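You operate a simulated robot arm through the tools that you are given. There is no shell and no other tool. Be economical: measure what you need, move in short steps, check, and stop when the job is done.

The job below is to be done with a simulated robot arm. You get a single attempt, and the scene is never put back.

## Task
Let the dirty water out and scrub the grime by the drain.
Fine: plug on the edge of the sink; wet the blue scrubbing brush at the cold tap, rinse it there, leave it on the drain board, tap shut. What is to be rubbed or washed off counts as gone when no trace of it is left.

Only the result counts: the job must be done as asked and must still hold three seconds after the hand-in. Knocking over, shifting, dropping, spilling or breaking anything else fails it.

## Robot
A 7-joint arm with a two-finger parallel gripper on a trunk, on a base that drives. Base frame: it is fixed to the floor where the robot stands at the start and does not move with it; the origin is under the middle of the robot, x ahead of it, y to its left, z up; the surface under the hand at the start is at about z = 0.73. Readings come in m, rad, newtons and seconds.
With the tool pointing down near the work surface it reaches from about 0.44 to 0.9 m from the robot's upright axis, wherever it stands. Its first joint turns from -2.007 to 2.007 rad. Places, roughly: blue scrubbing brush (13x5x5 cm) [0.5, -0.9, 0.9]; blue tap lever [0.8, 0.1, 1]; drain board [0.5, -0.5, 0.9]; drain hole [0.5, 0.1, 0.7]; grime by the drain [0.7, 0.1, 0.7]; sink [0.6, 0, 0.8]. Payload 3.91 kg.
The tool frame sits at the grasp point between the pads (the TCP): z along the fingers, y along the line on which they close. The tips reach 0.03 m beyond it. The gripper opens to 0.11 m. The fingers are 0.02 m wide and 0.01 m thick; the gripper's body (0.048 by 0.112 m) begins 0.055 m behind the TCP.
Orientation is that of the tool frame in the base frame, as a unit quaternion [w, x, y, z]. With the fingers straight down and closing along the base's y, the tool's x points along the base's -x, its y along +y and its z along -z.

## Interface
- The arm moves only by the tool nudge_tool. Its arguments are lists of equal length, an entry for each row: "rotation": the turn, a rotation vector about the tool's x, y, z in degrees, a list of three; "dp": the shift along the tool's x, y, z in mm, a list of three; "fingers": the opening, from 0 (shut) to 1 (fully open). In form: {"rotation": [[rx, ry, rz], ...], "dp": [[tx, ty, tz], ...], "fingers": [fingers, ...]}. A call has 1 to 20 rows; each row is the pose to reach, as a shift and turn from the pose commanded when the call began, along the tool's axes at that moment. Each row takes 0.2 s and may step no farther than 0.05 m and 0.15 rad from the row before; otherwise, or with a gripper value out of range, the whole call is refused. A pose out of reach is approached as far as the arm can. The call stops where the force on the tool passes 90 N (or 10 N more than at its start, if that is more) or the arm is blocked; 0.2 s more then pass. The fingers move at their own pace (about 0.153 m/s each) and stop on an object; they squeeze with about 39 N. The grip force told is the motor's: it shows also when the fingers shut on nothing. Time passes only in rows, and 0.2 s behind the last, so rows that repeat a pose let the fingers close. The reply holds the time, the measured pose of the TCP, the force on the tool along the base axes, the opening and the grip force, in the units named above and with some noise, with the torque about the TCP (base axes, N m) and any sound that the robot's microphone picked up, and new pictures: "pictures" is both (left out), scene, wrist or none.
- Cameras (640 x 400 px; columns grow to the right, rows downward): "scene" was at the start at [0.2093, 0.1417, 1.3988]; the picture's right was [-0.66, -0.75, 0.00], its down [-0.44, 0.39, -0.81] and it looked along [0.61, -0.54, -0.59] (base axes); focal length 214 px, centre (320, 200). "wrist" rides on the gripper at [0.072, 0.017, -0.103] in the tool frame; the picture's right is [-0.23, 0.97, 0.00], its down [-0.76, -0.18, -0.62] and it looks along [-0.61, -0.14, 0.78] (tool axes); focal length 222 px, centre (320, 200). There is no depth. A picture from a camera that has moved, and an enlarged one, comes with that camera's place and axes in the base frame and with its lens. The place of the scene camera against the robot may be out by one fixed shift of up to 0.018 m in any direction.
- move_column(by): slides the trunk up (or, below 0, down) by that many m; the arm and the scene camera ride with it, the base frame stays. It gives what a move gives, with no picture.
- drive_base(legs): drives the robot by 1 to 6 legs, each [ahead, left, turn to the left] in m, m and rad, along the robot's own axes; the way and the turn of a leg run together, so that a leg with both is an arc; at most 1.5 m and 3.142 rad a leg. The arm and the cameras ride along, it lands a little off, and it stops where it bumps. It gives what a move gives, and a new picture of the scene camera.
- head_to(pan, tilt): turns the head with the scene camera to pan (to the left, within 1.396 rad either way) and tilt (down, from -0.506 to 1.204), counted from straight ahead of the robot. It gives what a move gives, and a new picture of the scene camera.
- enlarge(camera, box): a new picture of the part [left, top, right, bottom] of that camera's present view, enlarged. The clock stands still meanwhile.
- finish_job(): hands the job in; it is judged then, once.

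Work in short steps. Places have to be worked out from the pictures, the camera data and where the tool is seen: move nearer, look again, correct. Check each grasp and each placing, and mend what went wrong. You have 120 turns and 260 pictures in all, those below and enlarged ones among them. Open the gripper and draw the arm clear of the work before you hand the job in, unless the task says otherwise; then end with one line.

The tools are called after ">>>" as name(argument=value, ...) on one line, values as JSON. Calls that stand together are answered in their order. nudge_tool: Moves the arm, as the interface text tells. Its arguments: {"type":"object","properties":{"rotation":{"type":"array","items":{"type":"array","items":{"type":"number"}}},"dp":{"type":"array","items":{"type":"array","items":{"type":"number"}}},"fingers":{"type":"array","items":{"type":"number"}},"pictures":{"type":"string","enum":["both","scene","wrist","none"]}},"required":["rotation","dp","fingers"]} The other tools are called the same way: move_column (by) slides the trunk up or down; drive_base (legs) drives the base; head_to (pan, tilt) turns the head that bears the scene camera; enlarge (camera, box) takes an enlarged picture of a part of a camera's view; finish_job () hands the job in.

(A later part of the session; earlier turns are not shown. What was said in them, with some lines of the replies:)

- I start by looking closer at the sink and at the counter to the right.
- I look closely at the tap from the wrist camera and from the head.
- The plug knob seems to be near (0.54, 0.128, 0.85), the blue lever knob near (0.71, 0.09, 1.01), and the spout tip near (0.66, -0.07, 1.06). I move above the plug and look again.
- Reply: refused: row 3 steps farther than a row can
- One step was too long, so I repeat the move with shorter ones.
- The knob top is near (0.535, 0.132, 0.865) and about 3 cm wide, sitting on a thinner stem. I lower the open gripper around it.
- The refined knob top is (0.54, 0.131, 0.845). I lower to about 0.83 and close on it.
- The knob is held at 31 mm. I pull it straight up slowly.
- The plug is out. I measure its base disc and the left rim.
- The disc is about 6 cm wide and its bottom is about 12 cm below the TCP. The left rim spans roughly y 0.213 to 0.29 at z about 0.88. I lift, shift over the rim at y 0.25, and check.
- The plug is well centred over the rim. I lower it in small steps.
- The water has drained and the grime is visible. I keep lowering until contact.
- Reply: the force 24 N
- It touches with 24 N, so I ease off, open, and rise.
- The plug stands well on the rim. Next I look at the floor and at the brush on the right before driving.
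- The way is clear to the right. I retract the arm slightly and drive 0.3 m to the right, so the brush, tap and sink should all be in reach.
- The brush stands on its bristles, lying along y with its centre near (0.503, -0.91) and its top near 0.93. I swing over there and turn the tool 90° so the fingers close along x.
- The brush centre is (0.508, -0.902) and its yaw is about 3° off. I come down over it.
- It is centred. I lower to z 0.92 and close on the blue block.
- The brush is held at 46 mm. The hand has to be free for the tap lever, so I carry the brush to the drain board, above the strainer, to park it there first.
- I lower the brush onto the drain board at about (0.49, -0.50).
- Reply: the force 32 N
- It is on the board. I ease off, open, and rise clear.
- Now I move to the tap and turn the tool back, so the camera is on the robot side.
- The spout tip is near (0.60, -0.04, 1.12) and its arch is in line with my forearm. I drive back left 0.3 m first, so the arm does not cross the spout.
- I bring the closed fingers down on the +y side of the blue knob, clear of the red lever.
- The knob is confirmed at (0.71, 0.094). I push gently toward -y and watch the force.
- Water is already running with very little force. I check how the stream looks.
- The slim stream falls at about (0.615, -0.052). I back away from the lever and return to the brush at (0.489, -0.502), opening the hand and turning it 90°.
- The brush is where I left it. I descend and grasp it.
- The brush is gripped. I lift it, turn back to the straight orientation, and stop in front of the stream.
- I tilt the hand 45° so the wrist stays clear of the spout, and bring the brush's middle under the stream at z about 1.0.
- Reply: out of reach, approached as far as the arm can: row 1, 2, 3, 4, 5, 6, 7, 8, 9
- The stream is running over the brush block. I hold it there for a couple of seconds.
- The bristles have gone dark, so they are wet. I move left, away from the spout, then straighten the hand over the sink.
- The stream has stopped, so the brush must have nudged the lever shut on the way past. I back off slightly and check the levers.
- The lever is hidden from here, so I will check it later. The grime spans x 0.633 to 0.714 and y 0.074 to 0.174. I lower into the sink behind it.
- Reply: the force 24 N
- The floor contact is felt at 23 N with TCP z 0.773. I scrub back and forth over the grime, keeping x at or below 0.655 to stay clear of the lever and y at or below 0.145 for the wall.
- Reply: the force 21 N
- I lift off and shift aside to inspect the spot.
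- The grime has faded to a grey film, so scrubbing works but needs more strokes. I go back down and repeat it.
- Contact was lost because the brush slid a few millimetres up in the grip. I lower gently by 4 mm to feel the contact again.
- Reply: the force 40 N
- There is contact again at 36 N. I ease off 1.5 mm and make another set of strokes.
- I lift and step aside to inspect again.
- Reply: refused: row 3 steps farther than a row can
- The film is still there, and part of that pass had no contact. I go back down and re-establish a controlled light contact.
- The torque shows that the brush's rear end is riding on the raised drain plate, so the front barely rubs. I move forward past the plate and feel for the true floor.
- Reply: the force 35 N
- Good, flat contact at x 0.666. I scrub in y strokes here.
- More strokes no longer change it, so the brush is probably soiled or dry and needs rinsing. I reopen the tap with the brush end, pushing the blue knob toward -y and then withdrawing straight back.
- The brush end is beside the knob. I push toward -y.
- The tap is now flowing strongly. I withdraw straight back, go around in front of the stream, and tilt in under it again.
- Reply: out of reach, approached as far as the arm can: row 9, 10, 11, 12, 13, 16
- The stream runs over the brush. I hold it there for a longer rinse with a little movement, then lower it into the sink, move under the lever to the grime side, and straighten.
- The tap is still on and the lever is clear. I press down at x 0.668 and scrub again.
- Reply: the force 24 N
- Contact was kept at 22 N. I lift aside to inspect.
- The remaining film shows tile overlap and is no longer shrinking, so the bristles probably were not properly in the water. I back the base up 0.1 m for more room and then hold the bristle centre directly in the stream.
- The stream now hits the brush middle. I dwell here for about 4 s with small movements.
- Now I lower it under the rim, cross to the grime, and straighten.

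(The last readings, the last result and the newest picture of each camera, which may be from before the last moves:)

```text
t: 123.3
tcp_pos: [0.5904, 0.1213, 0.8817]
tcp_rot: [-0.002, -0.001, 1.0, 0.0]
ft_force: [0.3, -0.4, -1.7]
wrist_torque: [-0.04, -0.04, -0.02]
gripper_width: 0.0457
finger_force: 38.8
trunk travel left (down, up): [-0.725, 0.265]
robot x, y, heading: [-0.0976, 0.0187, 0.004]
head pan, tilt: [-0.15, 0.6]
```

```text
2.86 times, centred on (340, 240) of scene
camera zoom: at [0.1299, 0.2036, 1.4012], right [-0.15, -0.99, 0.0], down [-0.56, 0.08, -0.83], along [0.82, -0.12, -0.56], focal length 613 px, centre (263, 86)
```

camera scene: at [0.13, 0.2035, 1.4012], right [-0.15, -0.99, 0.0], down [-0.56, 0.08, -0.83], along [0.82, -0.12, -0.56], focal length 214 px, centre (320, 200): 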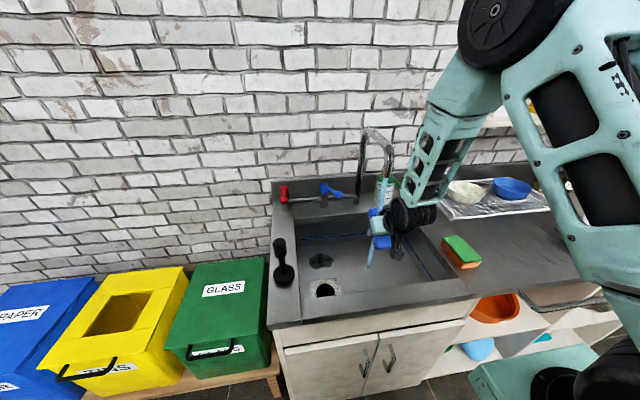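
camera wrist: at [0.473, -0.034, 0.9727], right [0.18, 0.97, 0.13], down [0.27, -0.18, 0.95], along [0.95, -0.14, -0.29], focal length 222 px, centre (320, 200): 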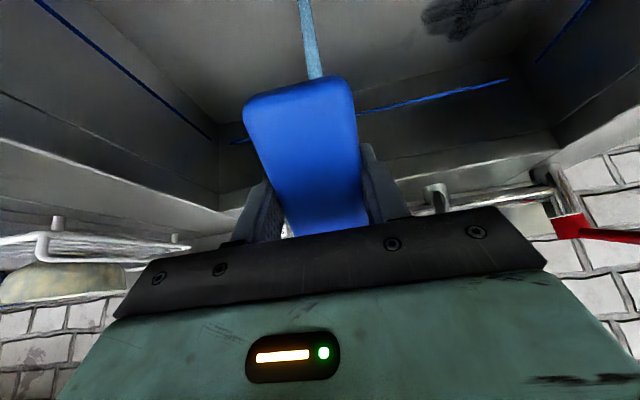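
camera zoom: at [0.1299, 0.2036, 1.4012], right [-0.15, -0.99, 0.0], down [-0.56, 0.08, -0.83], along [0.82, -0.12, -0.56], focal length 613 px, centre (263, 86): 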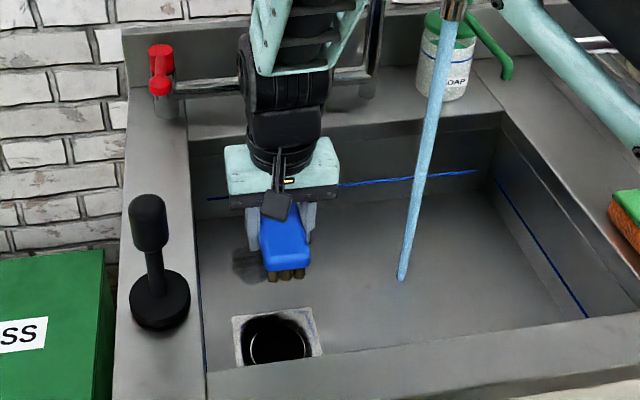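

Next I press down at x 0.668 and scrub with mixed strokes.

>>> nudge_tool(rotation=[[0, 0, 0], [0, 0, 0], [0, 0, 0], [0, 0, 0], [0, 0, 0], [0, 0, 0], [0, 0, 0], [0, 0, 0], [0, 0, 0], [0, 0, 0], [0, 0, 0], [0, 0, 0], [0, 0, 0], [0, 0, 0], [0, 0, 0], [0, 0, 0], [0, 0, 0], [0, 0, 0], [0, 0, 0], [0, 0, 0]], dp=[[-35, 0, 30], [-65, 0, 60], [-78, 0, 95], [-78, 0, 119], [-78, 12, 119.5], [-78, 24, 119.5], [-86, 12, 119.5], [-86, 0, 119.5], [-84, -14, 119.5], [-84, -27, 119.5], [-76, -14, 119.5], [-76, 0, 119.5], [-76, 14, 120], [-80, 24, 120], [-86, 10, 120], [-86, -8, 120], [-84, -27, 120], [-76, -10, 120], [-76, 8, 120], [-78, 5, 120]], fingers=[0.1, 0.1, 0.1, 0.1, 0.1, 0.1, 0.1, 0.1, 0.1, 0.1, 0.1, 0.1, 0.1, 0.1, 0.1, 0.1, 0.1, 0.1, 0.1, 0.1], pictures="none")

>>> nudge_tool(rotation=[[0, 0, 0], [0, 0, 0], [0, 0, 0], [0, 0, 0], [0, 0, 0], [0, 0, 0], [0, 0, 0], [0, 0, 0]], dp=[[20, 0, -30], [50, 0, -60], [75, -20, -90], [100, -45, -120], [120, -80, -145], [130, -105, -170], [132, -115, -185], [132, -120, -205]], fingers=[0.1, 0.1, 0.1, 0.1, 0.1, 0.1, 0.1, 0.1], pictures="none")

>>> enlarge(camera="scene", box=[290, 225, 400, 305])

```text
t: 127.5
tcp_pos: [0.6678, 0.1253, 0.76]
tcp_rot: [0.0, -0.001, 1.0, 0.0]
ft_force: [-7.3, -7.7, 26.2]
wrist_torque: [-0.19, -0.61, -0.38]
gripper_width: 0.0457
finger_force: 38.8
trunk travel left (down, up): [-0.725, 0.265]
robot x, y, heading: [-0.1017, 0.0191, 0.0]
head pan, tilt: [-0.15, 0.6]
```

```text
t: 129.3
tcp_pos: [0.5374, 0.0052, 0.9666]
tcp_rot: [0.0, -0.001, 1.0, 0.0]
ft_force: [0.2, 0.5, -0.7]
wrist_torque: [-0.04, 0.01, 0.02]
gripper_width: 0.0456
finger_force: 38.5
trunk travel left (down, up): [-0.725, 0.265]
robot x, y, heading: [-0.099, 0.0177, 0.0]
head pan, tilt: [-0.15, 0.6]
```

```text
5.00 times, centred on (345, 265) of scene
camera zoom: at [0.1302, 0.2037, 1.4011], right [-0.15, -0.99, 0.0], down [-0.56, 0.08, -0.82], along [0.82, -0.12, -0.57], focal length 1072 px, centre (195, -125)
```

zoom: 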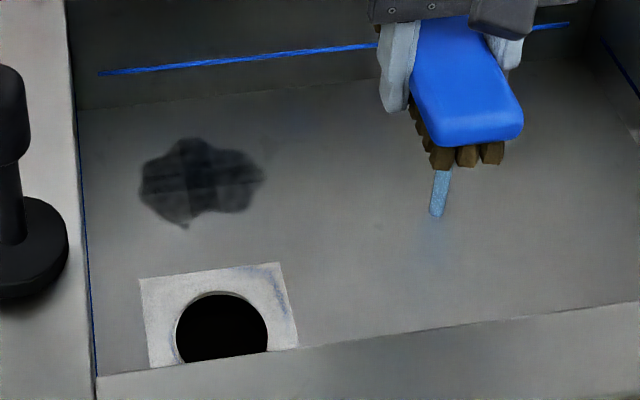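

There is some change at the near edge. I take a closer look at the cell pattern.

>>> enlarge(camera="scene", box=[308, 244, 348, 274])

>>> enlarge(camera="wrist", box=[360, 110, 460, 190])

```text
13.33 times, centred on (328, 259) of scene
camera zoom: at [0.1302, 0.2037, 1.4011], right [-0.15, -0.99, 0.0], down [-0.56, 0.08, -0.82], along [0.82, -0.12, -0.57], focal length 2860 px, centre (213, -587)
```

zoom: 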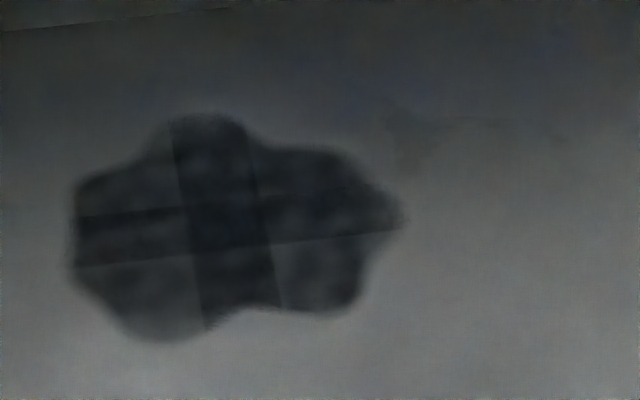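

```text
5.00 times, centred on (410, 150) of wrist
camera zoom: at [0.4643, 0.0233, 1.0678], right [0.23, 0.97, 0.0], down [0.76, -0.18, 0.62], along [0.61, -0.14, -0.78], focal length 1111 px, centre (-130, 450)
```

zoom: 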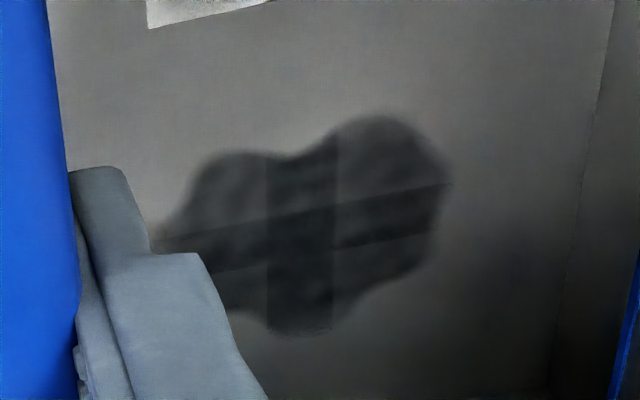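

Comparing the pictures, the patch is now neutral grey with no brown and hasn't changed since the first scrub. It may be only wetness on the metal. I rinse the brush fully now and then watch whether the patch dries.

>>> nudge_tool(rotation=[[0, 0, 0], [0, -7, 0], [0, -14, 0], [0, -21, 0], [0, -28, 0], [0, -35, 0], [0, -35, 0], [0, -35, 0], [0, -35, 0], [0, -35, 0], [0, -35, 0], [0, -35, 0], [0, -35, 0], [0, -35, 0], [0, -35, 0], [0, -35, 0], [0, -35, 0], [0, -35, 0], [0, -35, 0], [0, -35, 0]], dp=[[0, -30, 0], [-5, -57, 10], [-15, -57, 20], [-28, -57, 30], [-42, -57, 36], [-55, -57, 36], [-55, -57, 36], [-55, -50, 36], [-55, -45, 36], [-55, -57, 36], [-55, -65, 36], [-55, -57, 36], [-45, -57, 36], [-35, -57, 36], [-45, -57, 36], [-55, -57, 36], [-70, -57, 36], [-75, -57, 36], [-65, -57, 36], [-55, -57, 36]], fingers=[0.1, 0.1, 0.1, 0.1, 0.1, 0.1, 0.1, 0.1, 0.1, 0.1, 0.1, 0.1, 0.1, 0.1, 0.1, 0.1, 0.1, 0.1, 0.1, 0.1], pictures="none")

>>> nudge_tool(rotation=[[0, 0, 0], [0, 0, 0], [0, 0, 0], [0, 0, 0], [0, 0, 0], [0, 0, 0], [0, 0, 0], [0, 0, 0], [0, 7, 0], [0, 14, 0], [0, 21, 0], [0, 28, 0], [0, 35, 0], [0, 35, 0], [0, 35, 0]], dp=[[0, 0, 0], [0, 6, 0], [0, 0, 0], [0, -6, 0], [0, 0, 0], [0, 0, 0], [0, 0, 0], [0, 0, 0], [20, 0, -5], [45, 0, -10], [70, 0, -20], [95, 0, -40], [115, 0, -55], [115, 0, -55], [115, 0, -55]], fingers=[0.1, 0.1, 0.1, 0.1, 0.1, 0.1, 0.1, 0.1, 0.1, 0.1, 0.1, 0.1, 0.1, 0.1, 0.1])

>>> enlarge(camera="scene", box=[290, 225, 400, 305])

```text
t: 133.5
tcp_pos: [0.5923, -0.0512, 0.93]
tcp_rot: [0.301, 0.0, 0.954, 0.0]
ft_force: [0.0, -0.2, -1.1]
wrist_torque: [0.0, 0.04, 0.01]
gripper_width: 0.0455
finger_force: 38.9
trunk travel left (down, up): [-0.725, 0.265]
robot x, y, heading: [-0.1019, 0.0184, 0.0]
head pan, tilt: [-0.15, 0.6]
```

```text
t: 136.7
tcp_pos: [0.4712, -0.0528, 0.9092]
tcp_rot: [0.006, -0.001, 1.0, 0.0]
ft_force: [34.0, -3.9, 11.9]
wrist_torque: [-0.14, -0.48, 0.05]
gripper_width: 0.0458
finger_force: 39.1
trunk travel left (down, up): [-0.725, 0.265]
robot x, y, heading: [-0.0989, 0.0187, 0.006]
head pan, tilt: [-0.15, 0.6]
camera scene: at [0.1313, 0.2034, 1.4013], right [-0.15, -0.99, 0.0], down [-0.56, 0.08, -0.82], along [0.82, -0.12, -0.57], focal length 214 px, centre (320, 200)
camera wrist: at [0.398, -0.0348, 1.0106], right [0.23, 0.97, 0.0], down [0.75, -0.18, 0.63], along [0.62, -0.14, -0.77], focal length 222 px, centre (320, 200)
```

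scene: 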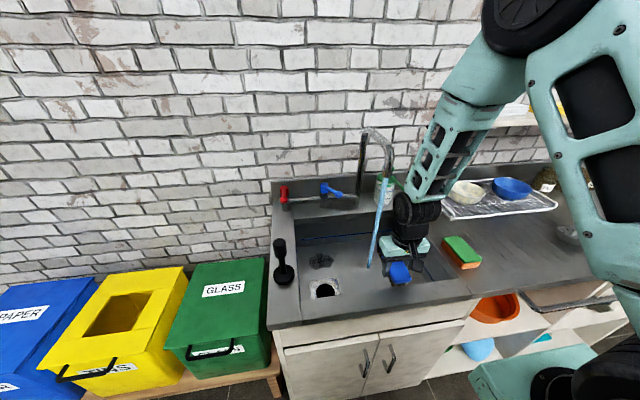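
wrist: 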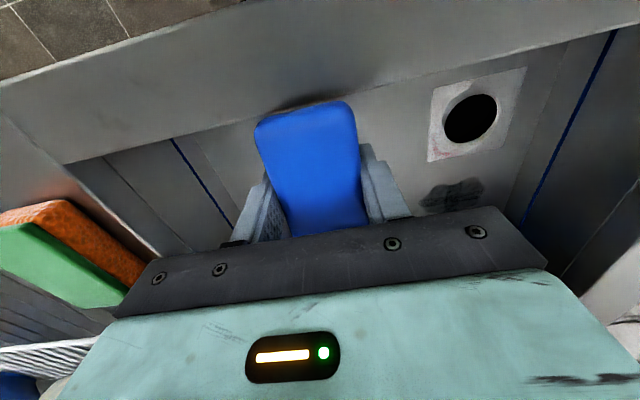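

```text
5.00 times, centred on (345, 265) of scene
camera zoom: at [0.1313, 0.2034, 1.4013], right [-0.15, -0.99, 0.0], down [-0.56, 0.08, -0.82], along [0.82, -0.12, -0.57], focal length 1072 px, centre (195, -125)
```

zoom: 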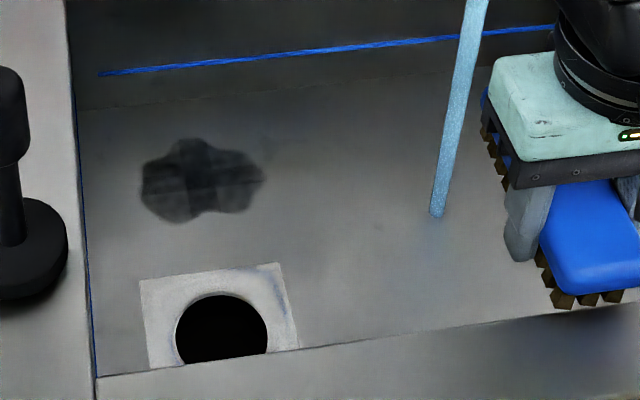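

The brush touched the front rim because I mis-resolved the retreat direction. I ease forward and up to free it.

>>> nudge_tool(rotation=[[0, 0, 0], [0, 0, 0], [0, 0, 0], [0, 0, 0]], dp=[[-15, 0, 0], [-30, 0, -5], [-30, 0, -45], [-30, 0, -80]], fingers=[0.1, 0.1, 0.1, 0.1])

>>> enlarge(camera="scene", box=[350, 190, 470, 290])

```text
t: 137.7
tcp_pos: [0.4958, -0.0522, 0.9883]
tcp_rot: [0.0, -0.001, 1.0, -0.001]
ft_force: [0.7, 0.9, -1.9]
wrist_torque: [-0.02, 0.07, 0.0]
gripper_width: 0.0458
finger_force: 38.9
trunk travel left (down, up): [-0.725, 0.265]
robot x, y, heading: [-0.1053, 0.0173, 0.004]
head pan, tilt: [-0.15, 0.6]
camera scene: at [0.1304, 0.2035, 1.401], right [-0.15, -0.99, 0.0], down [-0.56, 0.08, -0.82], along [0.82, -0.12, -0.57], focal length 214 px, centre (320, 200)
camera wrist: at [0.423, -0.0342, 1.0904], right [0.23, 0.97, 0.0], down [0.76, -0.18, 0.62], along [0.61, -0.14, -0.78], focal length 222 px, centre (320, 200)
```

scene: 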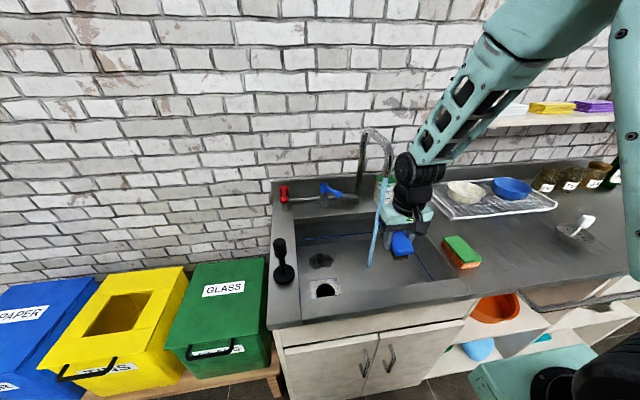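
wrist: 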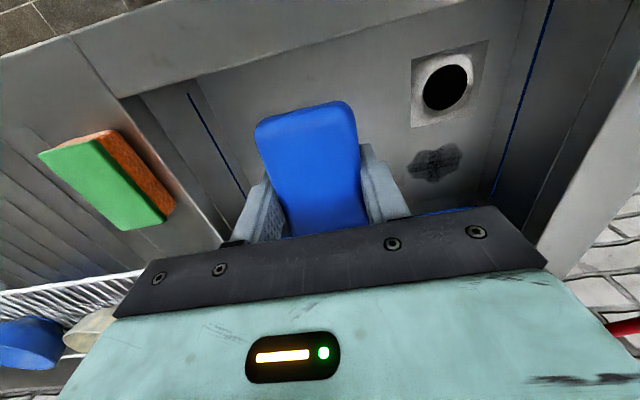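

```text
4.00 times, centred on (410, 240) of scene
camera zoom: at [0.1304, 0.2035, 1.401], right [-0.15, -0.99, 0.0], down [-0.56, 0.08, -0.82], along [0.82, -0.12, -0.57], focal length 858 px, centre (-40, 40)
```

zoom: 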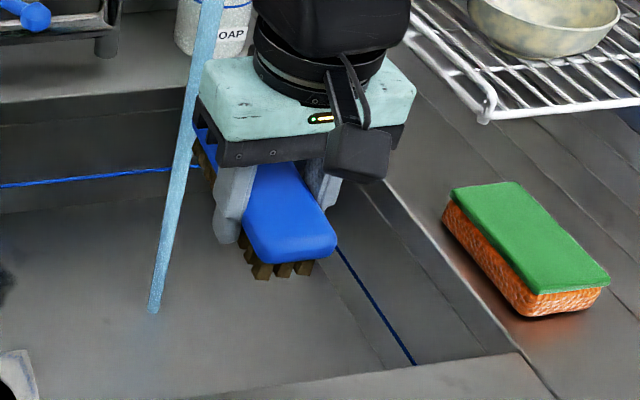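

The brush is free but shifted a bit in the grip. I carry it to the drain board to set it down flat.

>>> nudge_tool(rotation=[[0, 0, 0], [0, 0, 0], [0, 0, 8], [0, 0, 16], [0, 0, 24], [0, 0, 32], [0, 0, 40], [0, 0, 48], [0, 0, 56], [0, 0, 64], [0, 0, 72], [0, 0, 80], [0, 0, 88], [0, 0, 90]], dp=[[0, 0, -40], [0, 0, -80], [0, -41, -80], [0, -82, -80], [0, -123, -80], [0, -164, -80], [0, -205, -80], [0, -246, -80], [0, -287, -80], [0, -328, -80], [0, -369, -80], [0, -410, -70], [0, -440, -50], [0, -448, -30]], fingers=[0.1, 0.1, 0.1, 0.1, 0.1, 0.1, 0.1, 0.1, 0.1, 0.1, 0.1, 0.1, 0.1, 0.1], pictures="none")

>>> head_to(pan=-0.6, tilt=0.6)

>>> enlarge(camera="scene", box=[300, 150, 440, 250])

```text
t: 140.7
tcp_pos: [0.4959, -0.5004, 1.0192]
tcp_rot: [0.0, 0.707, 0.707, 0.0]
ft_force: [0.8, 0.6, -1.0]
wrist_torque: [0.04, 0.0, 0.0]
gripper_width: 0.0455
finger_force: 38.7
trunk travel left (down, up): [-0.725, 0.265]
robot x, y, heading: [-0.1014, 0.0185, 0.005]
head pan, tilt: [-0.15, 0.6]
```

```text
t: 141.6
tcp_pos: [0.4965, -0.4978, 1.0189]
tcp_rot: [0.001, 0.706, 0.708, 0.0]
ft_force: [0.9, 0.0, -1.0]
wrist_torque: [0.03, -0.01, 0.0]
gripper_width: 0.0456
finger_force: 38.7
trunk travel left (down, up): [-0.725, 0.265]
robot x, y, heading: [-0.1018, 0.02, 0.002]
head pan, tilt: [-0.6, 0.6]
camera scene: at [0.1156, 0.1668, 1.4012], right [-0.56, -0.83, 0.0], down [-0.47, 0.32, -0.82], along [0.68, -0.46, -0.57], focal length 214 px, centre (320, 200)
```

scene: 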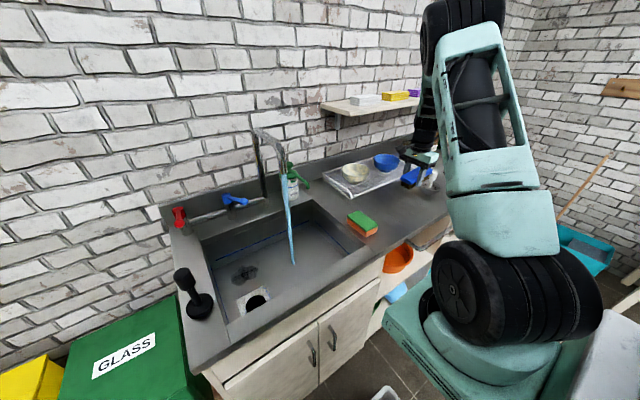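

```text
4.00 times, centred on (370, 200) of scene
camera zoom: at [0.1156, 0.1668, 1.4012], right [-0.56, -0.83, 0.0], down [-0.47, 0.32, -0.82], along [0.68, -0.46, -0.57], focal length 858 px, centre (120, 200)
```

zoom: 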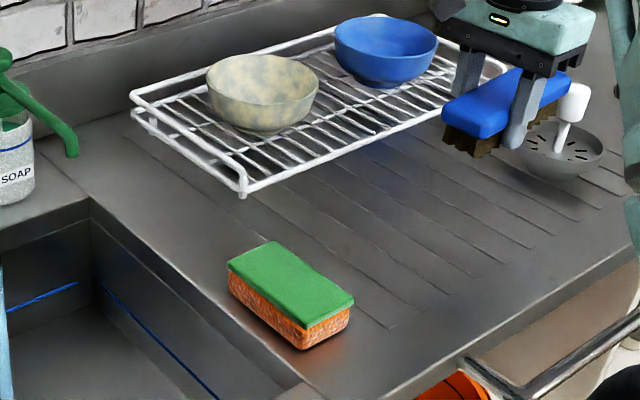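

The brush is level. I lower it gently to contact.

>>> nudge_tool(rotation=[[0, 0, 0], [0, 0, 0], [0, 0, 0], [0, 0, 0], [0, 0, 0]], dp=[[10, 0, 40], [20, 0, 75], [20, 0, 92], [20, 0, 97], [20, 0, 100]], fingers=[0.1, 0.1, 0.1, 0.1, 0.1], pictures="none")

```text
t: 142.8
tcp_pos: [0.4976, -0.4792, 0.9189]
tcp_rot: [0.001, 0.707, 0.708, 0.0]
ft_force: [0.0, -0.4, -0.6]
wrist_torque: [0.01, -0.03, 0.03]
gripper_width: 0.0455
finger_force: 39.2
trunk travel left (down, up): [-0.725, 0.265]
robot x, y, heading: [-0.0965, 0.0156, 0.001]
head pan, tilt: [-0.6, 0.6]
```

>>> nudge_tool(rotation=[[0, 0, 0], [0, 0, 0], [0, 0, 0]], dp=[[0, 0, 2], [0, 0, 4], [0, 0, 5]], fingers=[0.1, 0.1, 0.1], pictures="wrist")

>>> enlarge(camera="scene", box=[380, 150, 460, 210])

```text
t: 143.6
tcp_pos: [0.4985, -0.4797, 0.9167]
tcp_rot: [0.002, 0.707, 0.707, 0.0]
ft_force: [-1.6, 3.0, 19.4]
wrist_torque: [0.85, 0.23, 0.05]
gripper_width: 0.0456
finger_force: 39.0
trunk travel left (down, up): [-0.725, 0.265]
robot x, y, heading: [-0.1012, 0.0166, 0.005]
head pan, tilt: [-0.6, 0.6]
camera wrist: at [0.5135, -0.4062, 1.0176], right [0.97, -0.23, 0.0], down [-0.18, -0.76, 0.62], along [-0.14, -0.61, -0.78], focal length 222 px, centre (320, 200)
```

wrist: 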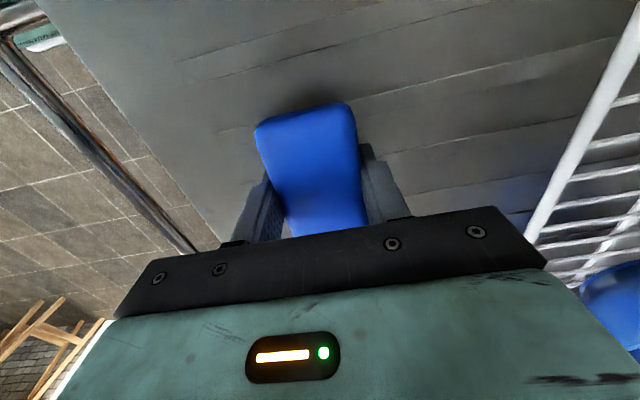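

```text
6.67 times, centred on (420, 180) of scene
camera zoom: at [0.1148, 0.1674, 1.4016], right [-0.56, -0.83, 0.0], down [-0.47, 0.32, -0.83], along [0.68, -0.47, -0.56], focal length 1430 px, centre (-347, 333)
```

zoom: 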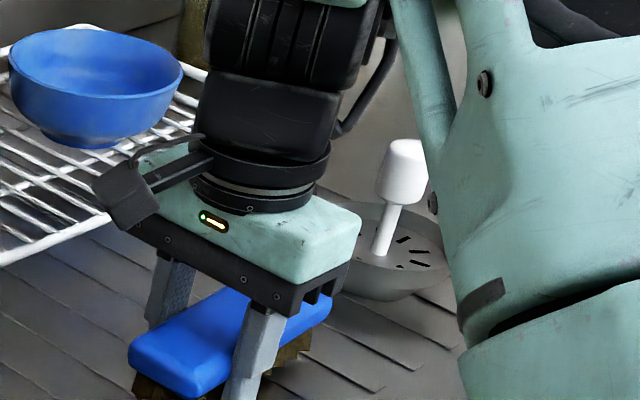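

It is down. I open, rise, and look at both the brush and the sink floor patch.

>>> nudge_tool(rotation=[[0, 0, 0], [0, 0, 0], [0, 0, 0], [0, 0, 0], [0, 0, 0], [0, 0, 0], [0, 0, 0]], dp=[[0, 0, -1.5], [0, 0, -1.5], [0, 0, -1.5], [0, 0, -30], [0, 0, -75], [0, 0, -120], [0, 0, -165]], fingers=[0.1, 0.7, 1, 1, 1, 1, 1], pictures="wrist")

>>> enlarge(camera="scene", box=[200, 240, 310, 330])

>>> enlarge(camera="scene", box=[380, 150, 460, 210])

```text
t: 145.2
tcp_pos: [0.4961, -0.4817, 1.0789]
tcp_rot: [-0.001, 0.706, 0.708, 0.0]
ft_force: [0.4, -0.3, -0.9]
wrist_torque: [-0.03, -0.01, -0.03]
gripper_width: 0.1097
finger_force: 0.1
trunk travel left (down, up): [-0.725, 0.265]
robot x, y, heading: [-0.1044, 0.0168, 0.001]
head pan, tilt: [-0.6, 0.6]
camera wrist: at [0.5133, -0.4071, 1.1804], right [0.97, -0.23, 0.0], down [-0.18, -0.76, 0.62], along [-0.14, -0.61, -0.78], focal length 222 px, centre (320, 200)
```

wrist: 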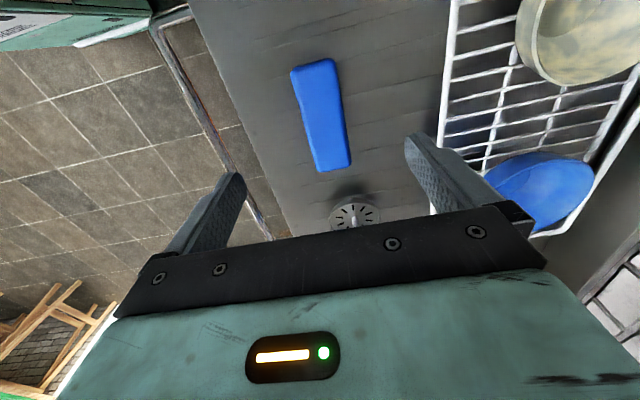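

```text
4.44 times, centred on (255, 285) of scene
camera zoom: at [0.1159, 0.1665, 1.4011], right [-0.56, -0.83, 0.0], down [-0.47, 0.32, -0.82], along [0.68, -0.46, -0.57], focal length 953 px, centre (609, -178)
```

zoom: 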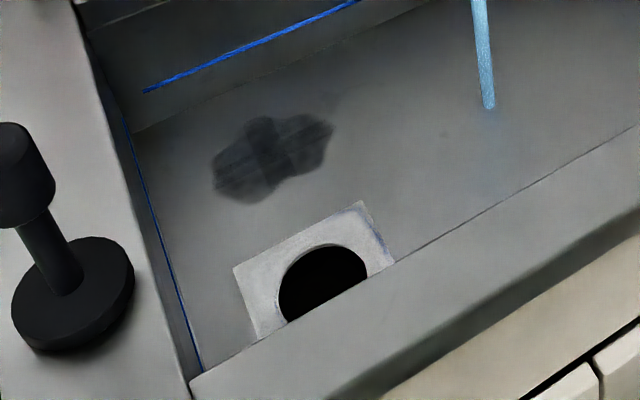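

```text
6.67 times, centred on (420, 180) of scene
camera zoom: at [0.1159, 0.1665, 1.4011], right [-0.56, -0.83, 0.0], down [-0.47, 0.32, -0.82], along [0.68, -0.46, -0.57], focal length 1430 px, centre (-347, 333)
```

zoom: 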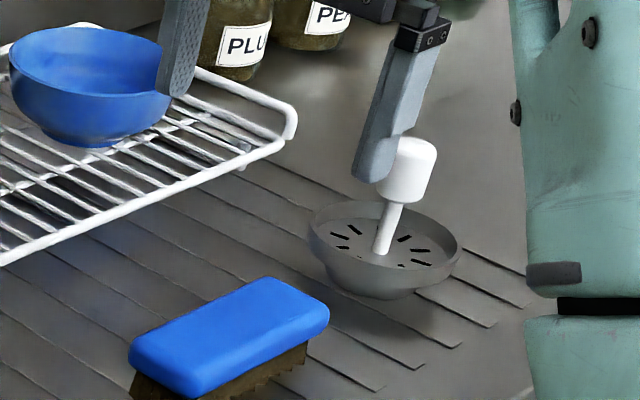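

The patch looks slightly lighter. I wait 4 s with the camera still and compare the same view.

>>> nudge_tool(rotation=[[0, 0, 0], [0, 0, 0], [0, 0, 0], [0, 0, 0], [0, 0, 0], [0, 0, 0], [0, 0, 0], [0, 0, 0], [0, 0, 0], [0, 0, 0], [0, 0, 0], [0, 0, 0], [0, 0, 0], [0, 0, 0], [0, 0, 0], [0, 0, 0], [0, 0, 0], [0, 0, 0], [0, 0, 0], [0, 0, 0]], dp=[[0, 0, 0], [0, 0, 0], [0, 0, 0], [0, 0, 0], [0, 0, 0], [0, 0, 0], [0, 0, 0], [0, 0, 0], [0, 0, 0], [0, 0, 0], [0, 0, 0], [0, 0, 0], [0, 0, 0], [0, 0, 0], [0, 0, 0], [0, 0, 0], [0, 0, 0], [0, 0, 0], [0, 0, 0], [0, 0, 0]], fingers=[1, 1, 1, 1, 1, 1, 1, 1, 1, 1, 1, 1, 1, 1, 1, 1, 1, 1, 1, 1], pictures="none")

>>> enlarge(camera="scene", box=[200, 240, 310, 330])

>>> enlarge(camera="scene", box=[230, 258, 266, 288])

```text
t: 149.4
tcp_pos: [0.4967, -0.4803, 1.0787]
tcp_rot: [-0.001, 0.707, 0.707, 0.0]
ft_force: [0.7, 0.0, -0.3]
wrist_torque: [0.04, -0.02, 0.01]
gripper_width: 0.1101
finger_force: 0.0
trunk travel left (down, up): [-0.725, 0.265]
robot x, y, heading: [-0.101, 0.0161, 0.001]
head pan, tilt: [-0.6, 0.6]
```

```text
4.44 times, centred on (255, 285) of scene
camera zoom: at [0.1156, 0.1667, 1.4012], right [-0.56, -0.83, 0.0], down [-0.47, 0.32, -0.83], along [0.68, -0.47, -0.56], focal length 953 px, centre (609, -178)
```

zoom: 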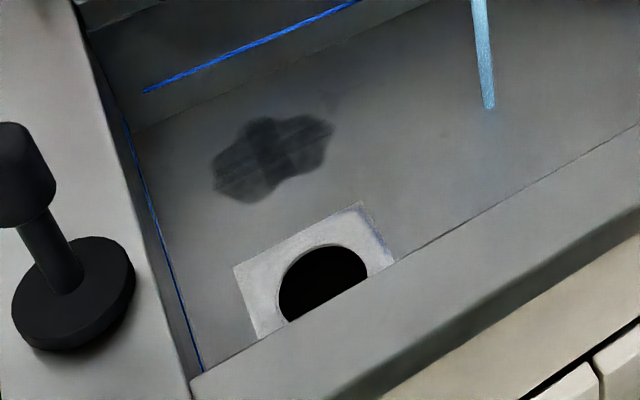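

```text
13.33 times, centred on (248, 273) of scene
camera zoom: at [0.1156, 0.1667, 1.4012], right [-0.56, -0.83, 0.0], down [-0.47, 0.32, -0.83], along [0.68, -0.47, -0.56], focal length 2860 px, centre (1280, -773)
```

zoom: 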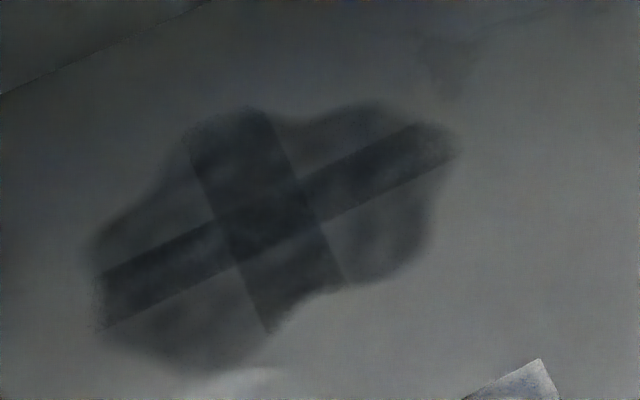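

I wait longer to see whether the patch dries.

>>> nudge_tool(rotation=[[0, 0, 0], [0, 0, 0], [0, 0, 0], [0, 0, 0], [0, 0, 0], [0, 0, 0], [0, 0, 0], [0, 0, 0], [0, 0, 0], [0, 0, 0], [0, 0, 0], [0, 0, 0], [0, 0, 0], [0, 0, 0], [0, 0, 0], [0, 0, 0], [0, 0, 0], [0, 0, 0], [0, 0, 0], [0, 0, 0]], dp=[[0, 0, 0], [0, 0, 0], [0, 0, 0], [0, 0, 0], [0, 0, 0], [0, 0, 0], [0, 0, 0], [0, 0, 0], [0, 0, 0], [0, 0, 0], [0, 0, 0], [0, 0, 0], [0, 0, 0], [0, 0, 0], [0, 0, 0], [0, 0, 0], [0, 0, 0], [0, 0, 0], [0, 0, 0], [0, 0, 0]], fingers=[1, 1, 1, 1, 1, 1, 1, 1, 1, 1, 1, 1, 1, 1, 1, 1, 1, 1, 1, 1], pictures="none")

>>> nudge_tool(rotation=[[0, 0, 0], [0, 0, 0], [0, 0, 0], [0, 0, 0], [0, 0, 0], [0, 0, 0], [0, 0, 0], [0, 0, 0], [0, 0, 0], [0, 0, 0], [0, 0, 0], [0, 0, 0], [0, 0, 0], [0, 0, 0], [0, 0, 0], [0, 0, 0], [0, 0, 0], [0, 0, 0], [0, 0, 0], [0, 0, 0]], dp=[[0, 0, 0], [0, 0, 0], [0, 0, 0], [0, 0, 0], [0, 0, 0], [0, 0, 0], [0, 0, 0], [0, 0, 0], [0, 0, 0], [0, 0, 0], [0, 0, 0], [0, 0, 0], [0, 0, 0], [0, 0, 0], [0, 0, 0], [0, 0, 0], [0, 0, 0], [0, 0, 0], [0, 0, 0], [0, 0, 0]], fingers=[1, 1, 1, 1, 1, 1, 1, 1, 1, 1, 1, 1, 1, 1, 1, 1, 1, 1, 1, 1], pictures="none")

>>> nudge_tool(rotation=[[0, 0, 0], [0, 0, 0], [0, 0, 0], [0, 0, 0], [0, 0, 0], [0, 0, 0], [0, 0, 0], [0, 0, 0], [0, 0, 0], [0, 0, 0], [0, 0, 0], [0, 0, 0], [0, 0, 0], [0, 0, 0], [0, 0, 0], [0, 0, 0], [0, 0, 0], [0, 0, 0], [0, 0, 0], [0, 0, 0]], dp=[[0, 0, 0], [0, 0, 0], [0, 0, 0], [0, 0, 0], [0, 0, 0], [0, 0, 0], [0, 0, 0], [0, 0, 0], [0, 0, 0], [0, 0, 0], [0, 0, 0], [0, 0, 0], [0, 0, 0], [0, 0, 0], [0, 0, 0], [0, 0, 0], [0, 0, 0], [0, 0, 0], [0, 0, 0], [0, 0, 0]], fingers=[1, 1, 1, 1, 1, 1, 1, 1, 1, 1, 1, 1, 1, 1, 1, 1, 1, 1, 1, 1], pictures="none")

>>> enlarge(camera="scene", box=[230, 258, 266, 288])

```text
t: 153.6
tcp_pos: [0.4961, -0.4794, 1.0779]
tcp_rot: [0.0, 0.706, 0.708, -0.001]
ft_force: [-0.1, -0.3, 1.0]
wrist_torque: [-0.02, 0.02, 0.0]
gripper_width: 0.1101
finger_force: 0.1
trunk travel left (down, up): [-0.725, 0.265]
robot x, y, heading: [-0.1009, 0.0152, -0.0]
head pan, tilt: [-0.6, 0.6]
```

```text
t: 157.8
tcp_pos: [0.4969, -0.4804, 1.0787]
tcp_rot: [0.0, 0.706, 0.708, 0.001]
ft_force: [-0.9, -0.6, -0.3]
wrist_torque: [0.04, 0.01, -0.01]
gripper_width: 0.1098
finger_force: 0.1
trunk travel left (down, up): [-0.725, 0.265]
robot x, y, heading: [-0.0995, 0.0186, -0.001]
head pan, tilt: [-0.6, 0.6]
```

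```text
t: 162.0
tcp_pos: [0.496, -0.4812, 1.0786]
tcp_rot: [0.0, 0.707, 0.707, 0.001]
ft_force: [-0.2, -0.7, -0.3]
wrist_torque: [-0.01, 0.0, 0.0]
gripper_width: 0.1099
finger_force: 0.1
trunk travel left (down, up): [-0.725, 0.265]
robot x, y, heading: [-0.1035, 0.0157, 0.0]
head pan, tilt: [-0.6, 0.6]
```

```text
13.33 times, centred on (248, 273) of scene
camera zoom: at [0.1156, 0.1667, 1.4012], right [-0.56, -0.83, 0.0], down [-0.47, 0.32, -0.83], along [0.68, -0.47, -0.56], focal length 2860 px, centre (1280, -773)
```

zoom: 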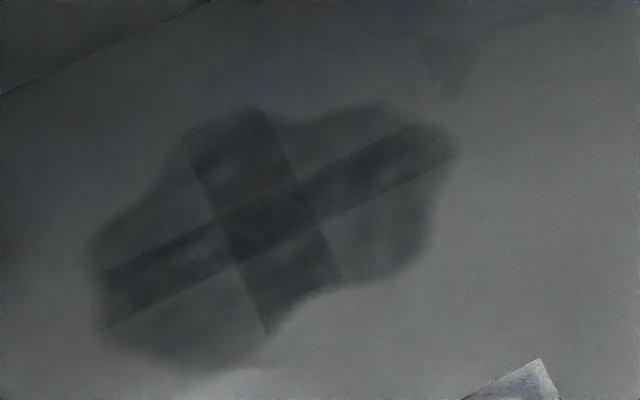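

The patch is clearly getting fainter, so it is just drying water. Meanwhile I go and shut the tap, returning in front of the spout with the hand turned straight.

>>> nudge_tool(rotation=[[0, 0, -7], [0, 0, -14], [0, 0, -21], [0, 0, -28], [0, 0, -35], [0, 0, -42], [0, 0, -49], [0, 0, -56], [0, 0, -63], [0, 0, -70], [0, 0, -77], [0, 0, -84], [0, 0, -90]], dp=[[41, 0, -20], [82, 0, -40], [123, 0, -60], [164, 0, -70], [205, 0, -70], [246, 0, -70], [287, 0, -70], [328, 0, -70], [369, 0, -70], [410, 0, -70], [451, 0, -70], [492, 0, -70], [540, 0, -70]], fingers=[1, 1, 1, 0.8, 0.6, 0.55, 0.55, 0.55, 0.55, 0.55, 0.55, 0.55, 0.55], pictures="none")

>>> drive_base(legs=[[0.1, 0, 0]])

>>> head_to(pan=-0.15, tilt=0.6)

>>> enlarge(camera="scene", box=[260, 130, 440, 300])

```text
t: 164.8
tcp_pos: [0.4941, 0.0622, 1.1492]
tcp_rot: [0.0, -0.001, 1.0, 0.0]
ft_force: [0.5, -1.3, 0.4]
wrist_torque: [0.03, 0.01, 0.03]
gripper_width: 0.0604
finger_force: 0.1
trunk travel left (down, up): [-0.725, 0.265]
robot x, y, heading: [-0.1031, 0.0207, 0.005]
head pan, tilt: [-0.6, 0.6]
```

```text
t: 165.9
tcp_pos: [0.5952, 0.0616, 1.1495]
tcp_rot: [0.0, -0.002, 1.0, 0.001]
ft_force: [0.1, 0.3, -0.1]
wrist_torque: [0.02, -0.02, 0.0]
gripper_width: 0.0604
finger_force: 0.1
trunk travel left (down, up): [-0.725, 0.265]
robot x, y, heading: [-0.0045, 0.0196, 0.006]
head pan, tilt: [-0.6, 0.6]
camera scene: at [0.2149, 0.1671, 1.4012], right [-0.56, -0.83, 0.0], down [-0.47, 0.32, -0.83], along [0.68, -0.46, -0.56], focal length 214 px, centre (320, 200)
```

scene: 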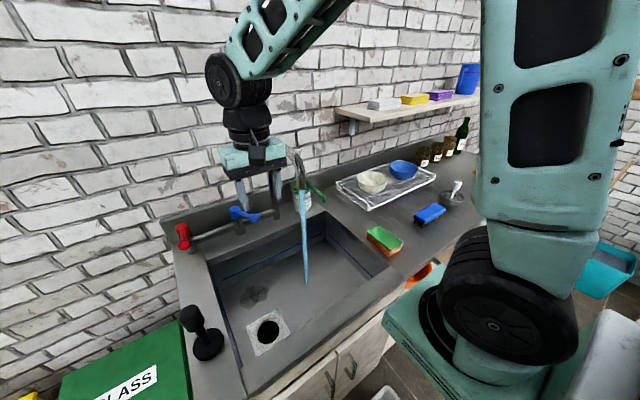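

```text
t: 166.8
tcp_pos: [0.594, 0.0597, 1.1491]
tcp_rot: [0.0, -0.001, 1.0, 0.0]
ft_force: [1.1, 0.8, -0.5]
wrist_torque: [-0.01, -0.02, 0.01]
gripper_width: 0.0604
finger_force: 0.1
trunk travel left (down, up): [-0.725, 0.265]
robot x, y, heading: [-0.0033, 0.0181, 0.004]
head pan, tilt: [-0.15, 0.6]
camera scene: at [0.2294, 0.2038, 1.4012], right [-0.15, -0.99, 0.0], down [-0.56, 0.08, -0.83], along [0.82, -0.12, -0.56], focal length 214 px, centre (320, 200)
```

scene: 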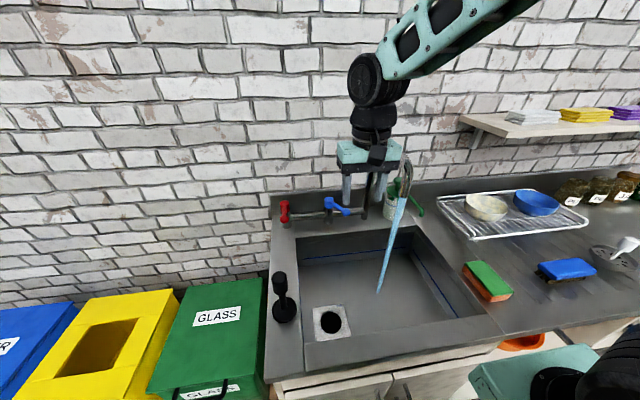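

```text
2.35 times, centred on (350, 215) of scene
camera zoom: at [0.2294, 0.2038, 1.4012], right [-0.15, -0.99, 0.0], down [-0.56, 0.08, -0.83], along [0.82, -0.12, -0.56], focal length 505 px, centre (249, 165)
```

zoom: 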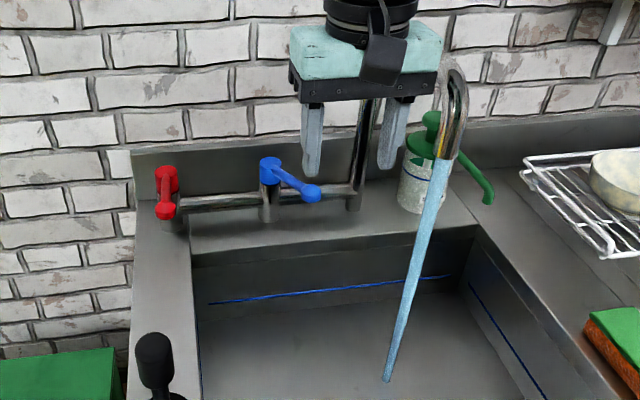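

The patch has vanished from the sink floor. The blue knob is near (0.728, 0.053), so I straddle it from above with half-open fingers.

>>> nudge_tool(rotation=[[0, 0, 0], [0, 0, 0], [0, 0, 0], [0, 0, 0], [0, 0, 0]], dp=[[-40, 0, 0], [-80, 0, 0], [-115, -2, 0], [-132, -4, 20], [-132, -4, 55]], fingers=[0.55, 0.55, 0.55, 0.55, 0.55], pictures="wrist")

>>> enlarge(camera="scene", box=[270, 130, 410, 240])

```text
t: 168.1
tcp_pos: [0.7266, 0.0569, 1.0944]
tcp_rot: [-0.001, -0.001, 1.0, 0.0]
ft_force: [-0.8, 0.0, -0.2]
wrist_torque: [0.0, -0.02, 0.01]
gripper_width: 0.0606
finger_force: 0.1
trunk travel left (down, up): [-0.725, 0.265]
robot x, y, heading: [-0.0023, 0.0161, -0.001]
head pan, tilt: [-0.15, 0.6]
camera wrist: at [0.6542, 0.0742, 1.1953], right [0.23, 0.97, 0.0], down [0.76, -0.18, 0.62], along [0.61, -0.14, -0.78], focal length 222 px, centre (320, 200)
```

wrist: 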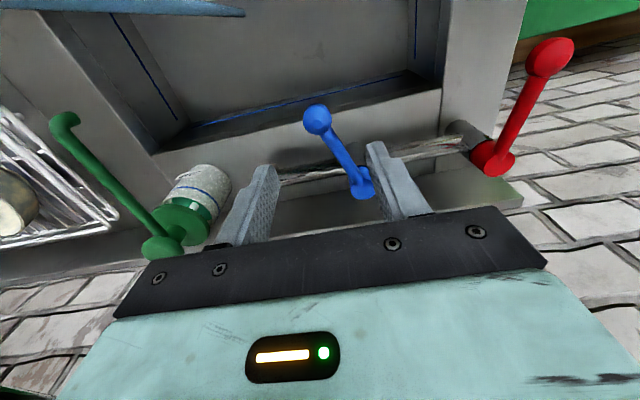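

```text
3.64 times, centred on (340, 185) of scene
camera zoom: at [0.2291, 0.2038, 1.4013], right [-0.15, -0.99, 0.0], down [-0.56, 0.08, -0.83], along [0.82, -0.12, -0.56], focal length 780 px, centre (247, 254)
```

zoom: 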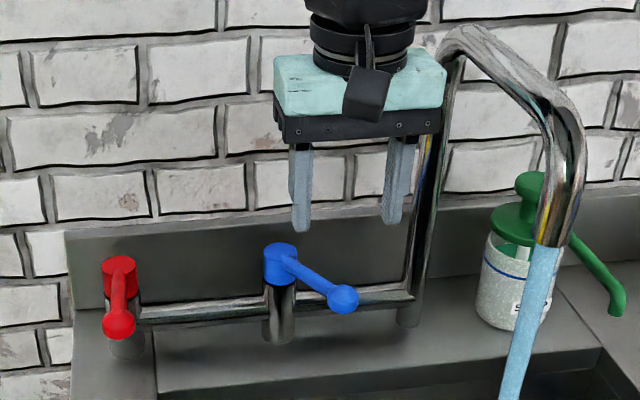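

The knob is at (0.719, 0.057). I descend and push it back toward +y until the lever points straight ahead (y about 0.09).

>>> nudge_tool(rotation=[[0, 0, 0], [0, 0, 0], [0, 0, 0], [0, 0, 0], [0, 0, 0], [0, 0, 0], [0, 0, 0], [0, 0, 0]], dp=[[6, 2, 40], [6, 2, 75], [6, 2, 90], [6, 14, 90], [7, 26, 90], [8, 36, 90], [8, 44, 90], [8, 48, 90]], fingers=[0.55, 0.55, 0.55, 0.55, 0.55, 0.55, 0.55, 0.55], pictures="wrist")

>>> enlarge(camera="scene", box=[260, 120, 440, 320])

```text
t: 169.8
tcp_pos: [0.7181, 0.1056, 1.0045]
tcp_rot: [0.0, -0.001, 1.0, -0.001]
ft_force: [0.2, -0.9, 0.8]
wrist_torque: [0.05, 0.01, 0.06]
gripper_width: 0.0604
finger_force: 0.0
trunk travel left (down, up): [-0.725, 0.265]
robot x, y, heading: [-0.0009, 0.0192, 0.006]
head pan, tilt: [-0.15, 0.6]
camera wrist: at [0.6458, 0.1234, 1.106], right [0.23, 0.97, 0.0], down [0.76, -0.18, 0.62], along [0.61, -0.14, -0.78], focal length 222 px, centre (320, 200)
```

wrist: 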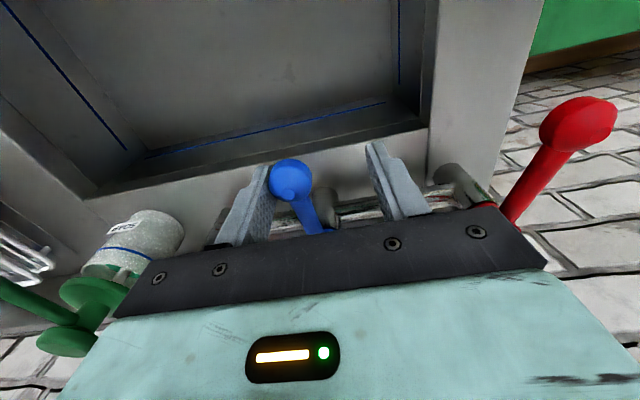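

```text
2.00 times, centred on (350, 220) of scene
camera zoom: at [0.2294, 0.2038, 1.4012], right [-0.15, -0.99, 0.0], down [-0.56, 0.08, -0.83], along [0.82, -0.12, -0.56], focal length 429 px, centre (260, 160)
```

zoom: 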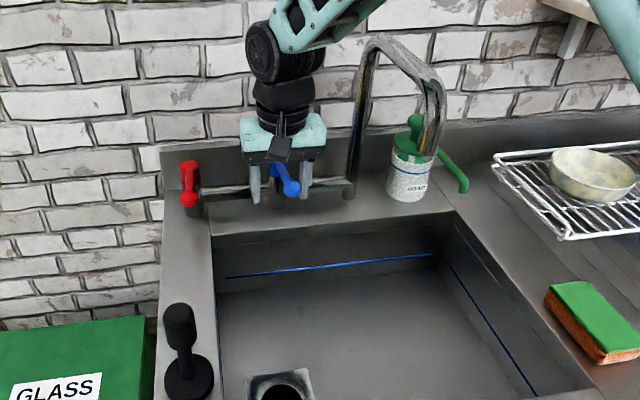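

The stream has stopped. I push 4 mm more to feel whether the lever is against its stop.

>>> nudge_tool(rotation=[[0, 0, 0], [0, 0, 0], [0, 0, 0]], dp=[[0, 2, 0], [0, 4, 0], [0, 4, 0]], fingers=[0.55, 0.55, 0.55], pictures="none")

```text
t: 170.7
tcp_pos: [0.719, 0.1081, 1.0048]
tcp_rot: [0.0, -0.001, 1.0, -0.001]
ft_force: [-1.4, -7.0, -1.6]
wrist_torque: [-0.02, 0.07, -0.01]
gripper_width: 0.064
finger_force: 3.7
trunk travel left (down, up): [-0.725, 0.265]
robot x, y, heading: [-0.0023, 0.0198, -0.003]
head pan, tilt: [-0.15, 0.6]
```

It is against its stop and shut. I back off 3 mm, lift straight up, and retract.

>>> nudge_tool(rotation=[[0, 0, 0], [0, 0, 0], [0, 0, 0], [0, 0, 0], [0, 0, 0], [0, 0, 0], [0, 0, 0], [0, 0, 0], [0, 0, 0]], dp=[[0, -6, 0], [0, -6, -30], [0, -6, -70], [0, -6, -115], [0, -6, -150], [45, -6, -160], [90, -6, -170], [135, -6, -180], [175, -6, -190]], fingers=[0.55, 0.55, 0.55, 0.55, 0.7, 1, 1, 1, 1], pictures="wrist")

>>> enlarge(camera="scene", box=[260, 180, 440, 350])

>>> enlarge(camera="scene", box=[300, 255, 356, 295])

>>> enlarge(camera="scene", box=[500, 220, 640, 310])

```text
t: 172.7
tcp_pos: [0.5447, 0.1027, 1.193]
tcp_rot: [-0.001, -0.001, 1.0, 0.0]
ft_force: [0.4, 0.3, -0.4]
wrist_torque: [-0.01, 0.05, 0.02]
gripper_width: 0.1101
finger_force: 0.1
trunk travel left (down, up): [-0.725, 0.265]
robot x, y, heading: [-0.0029, 0.0165, 0.0]
head pan, tilt: [-0.15, 0.6]
camera wrist: at [0.4716, 0.1207, 1.2957], right [0.23, 0.97, 0.0], down [0.76, -0.18, 0.62], along [0.61, -0.14, -0.78], focal length 222 px, centre (320, 200)
```

wrist: 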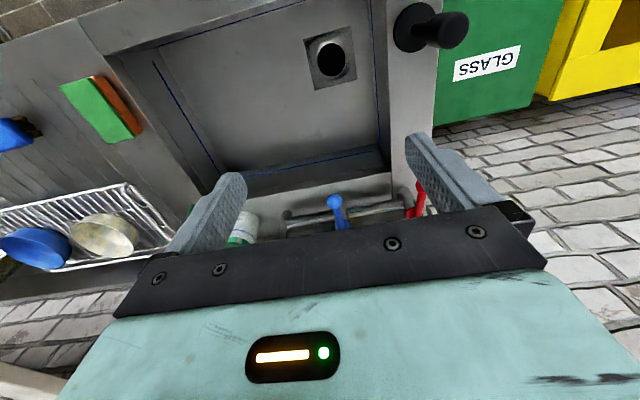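

```text
2.35 times, centred on (350, 265) of scene
camera zoom: at [0.23, 0.2039, 1.4011], right [-0.15, -0.99, 0.0], down [-0.56, 0.08, -0.82], along [0.82, -0.12, -0.57], focal length 505 px, centre (249, 47)
```

zoom: 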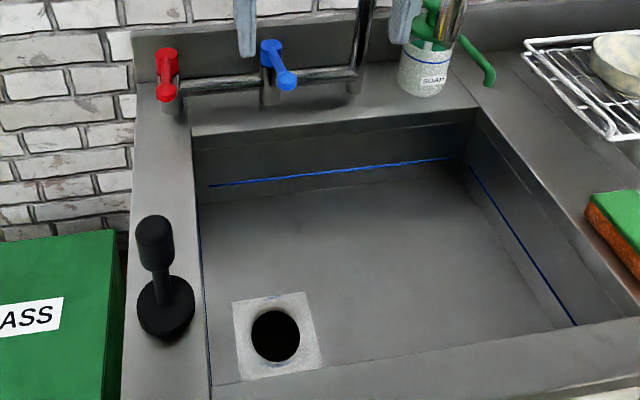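

```text
10.00 times, centred on (328, 275) of scene
camera zoom: at [0.23, 0.2039, 1.4011], right [-0.15, -0.99, 0.0], down [-0.56, 0.08, -0.82], along [0.82, -0.12, -0.57], focal length 2145 px, centre (240, -550)
```

zoom: 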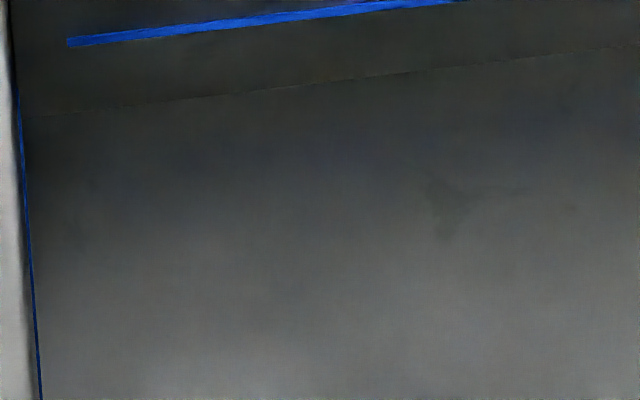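

```text
4.44 times, centred on (570, 265) of scene
camera zoom: at [0.23, 0.2039, 1.4011], right [-0.15, -0.99, 0.0], down [-0.56, 0.08, -0.82], along [0.82, -0.12, -0.57], focal length 953 px, centre (-791, -89)
```

zoom: 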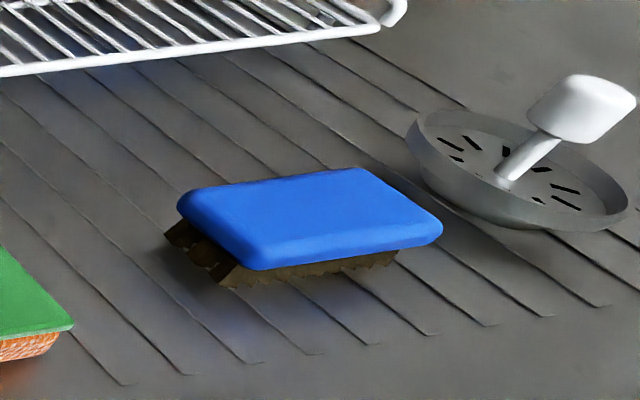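

The sink is empty, no grime is visible on the floor, the plug stands on the rim, the rinsed brush is on the drain board, the tap is shut, and the arm is clear. I hand the job in.

>>> finish_job()

```text
The job is handed in.
```

The dirty water is out and the grime by the drain is gone. The plug stands on the left edge of the sink, the rinsed brush is on the drain board, and the cold tap is shut.
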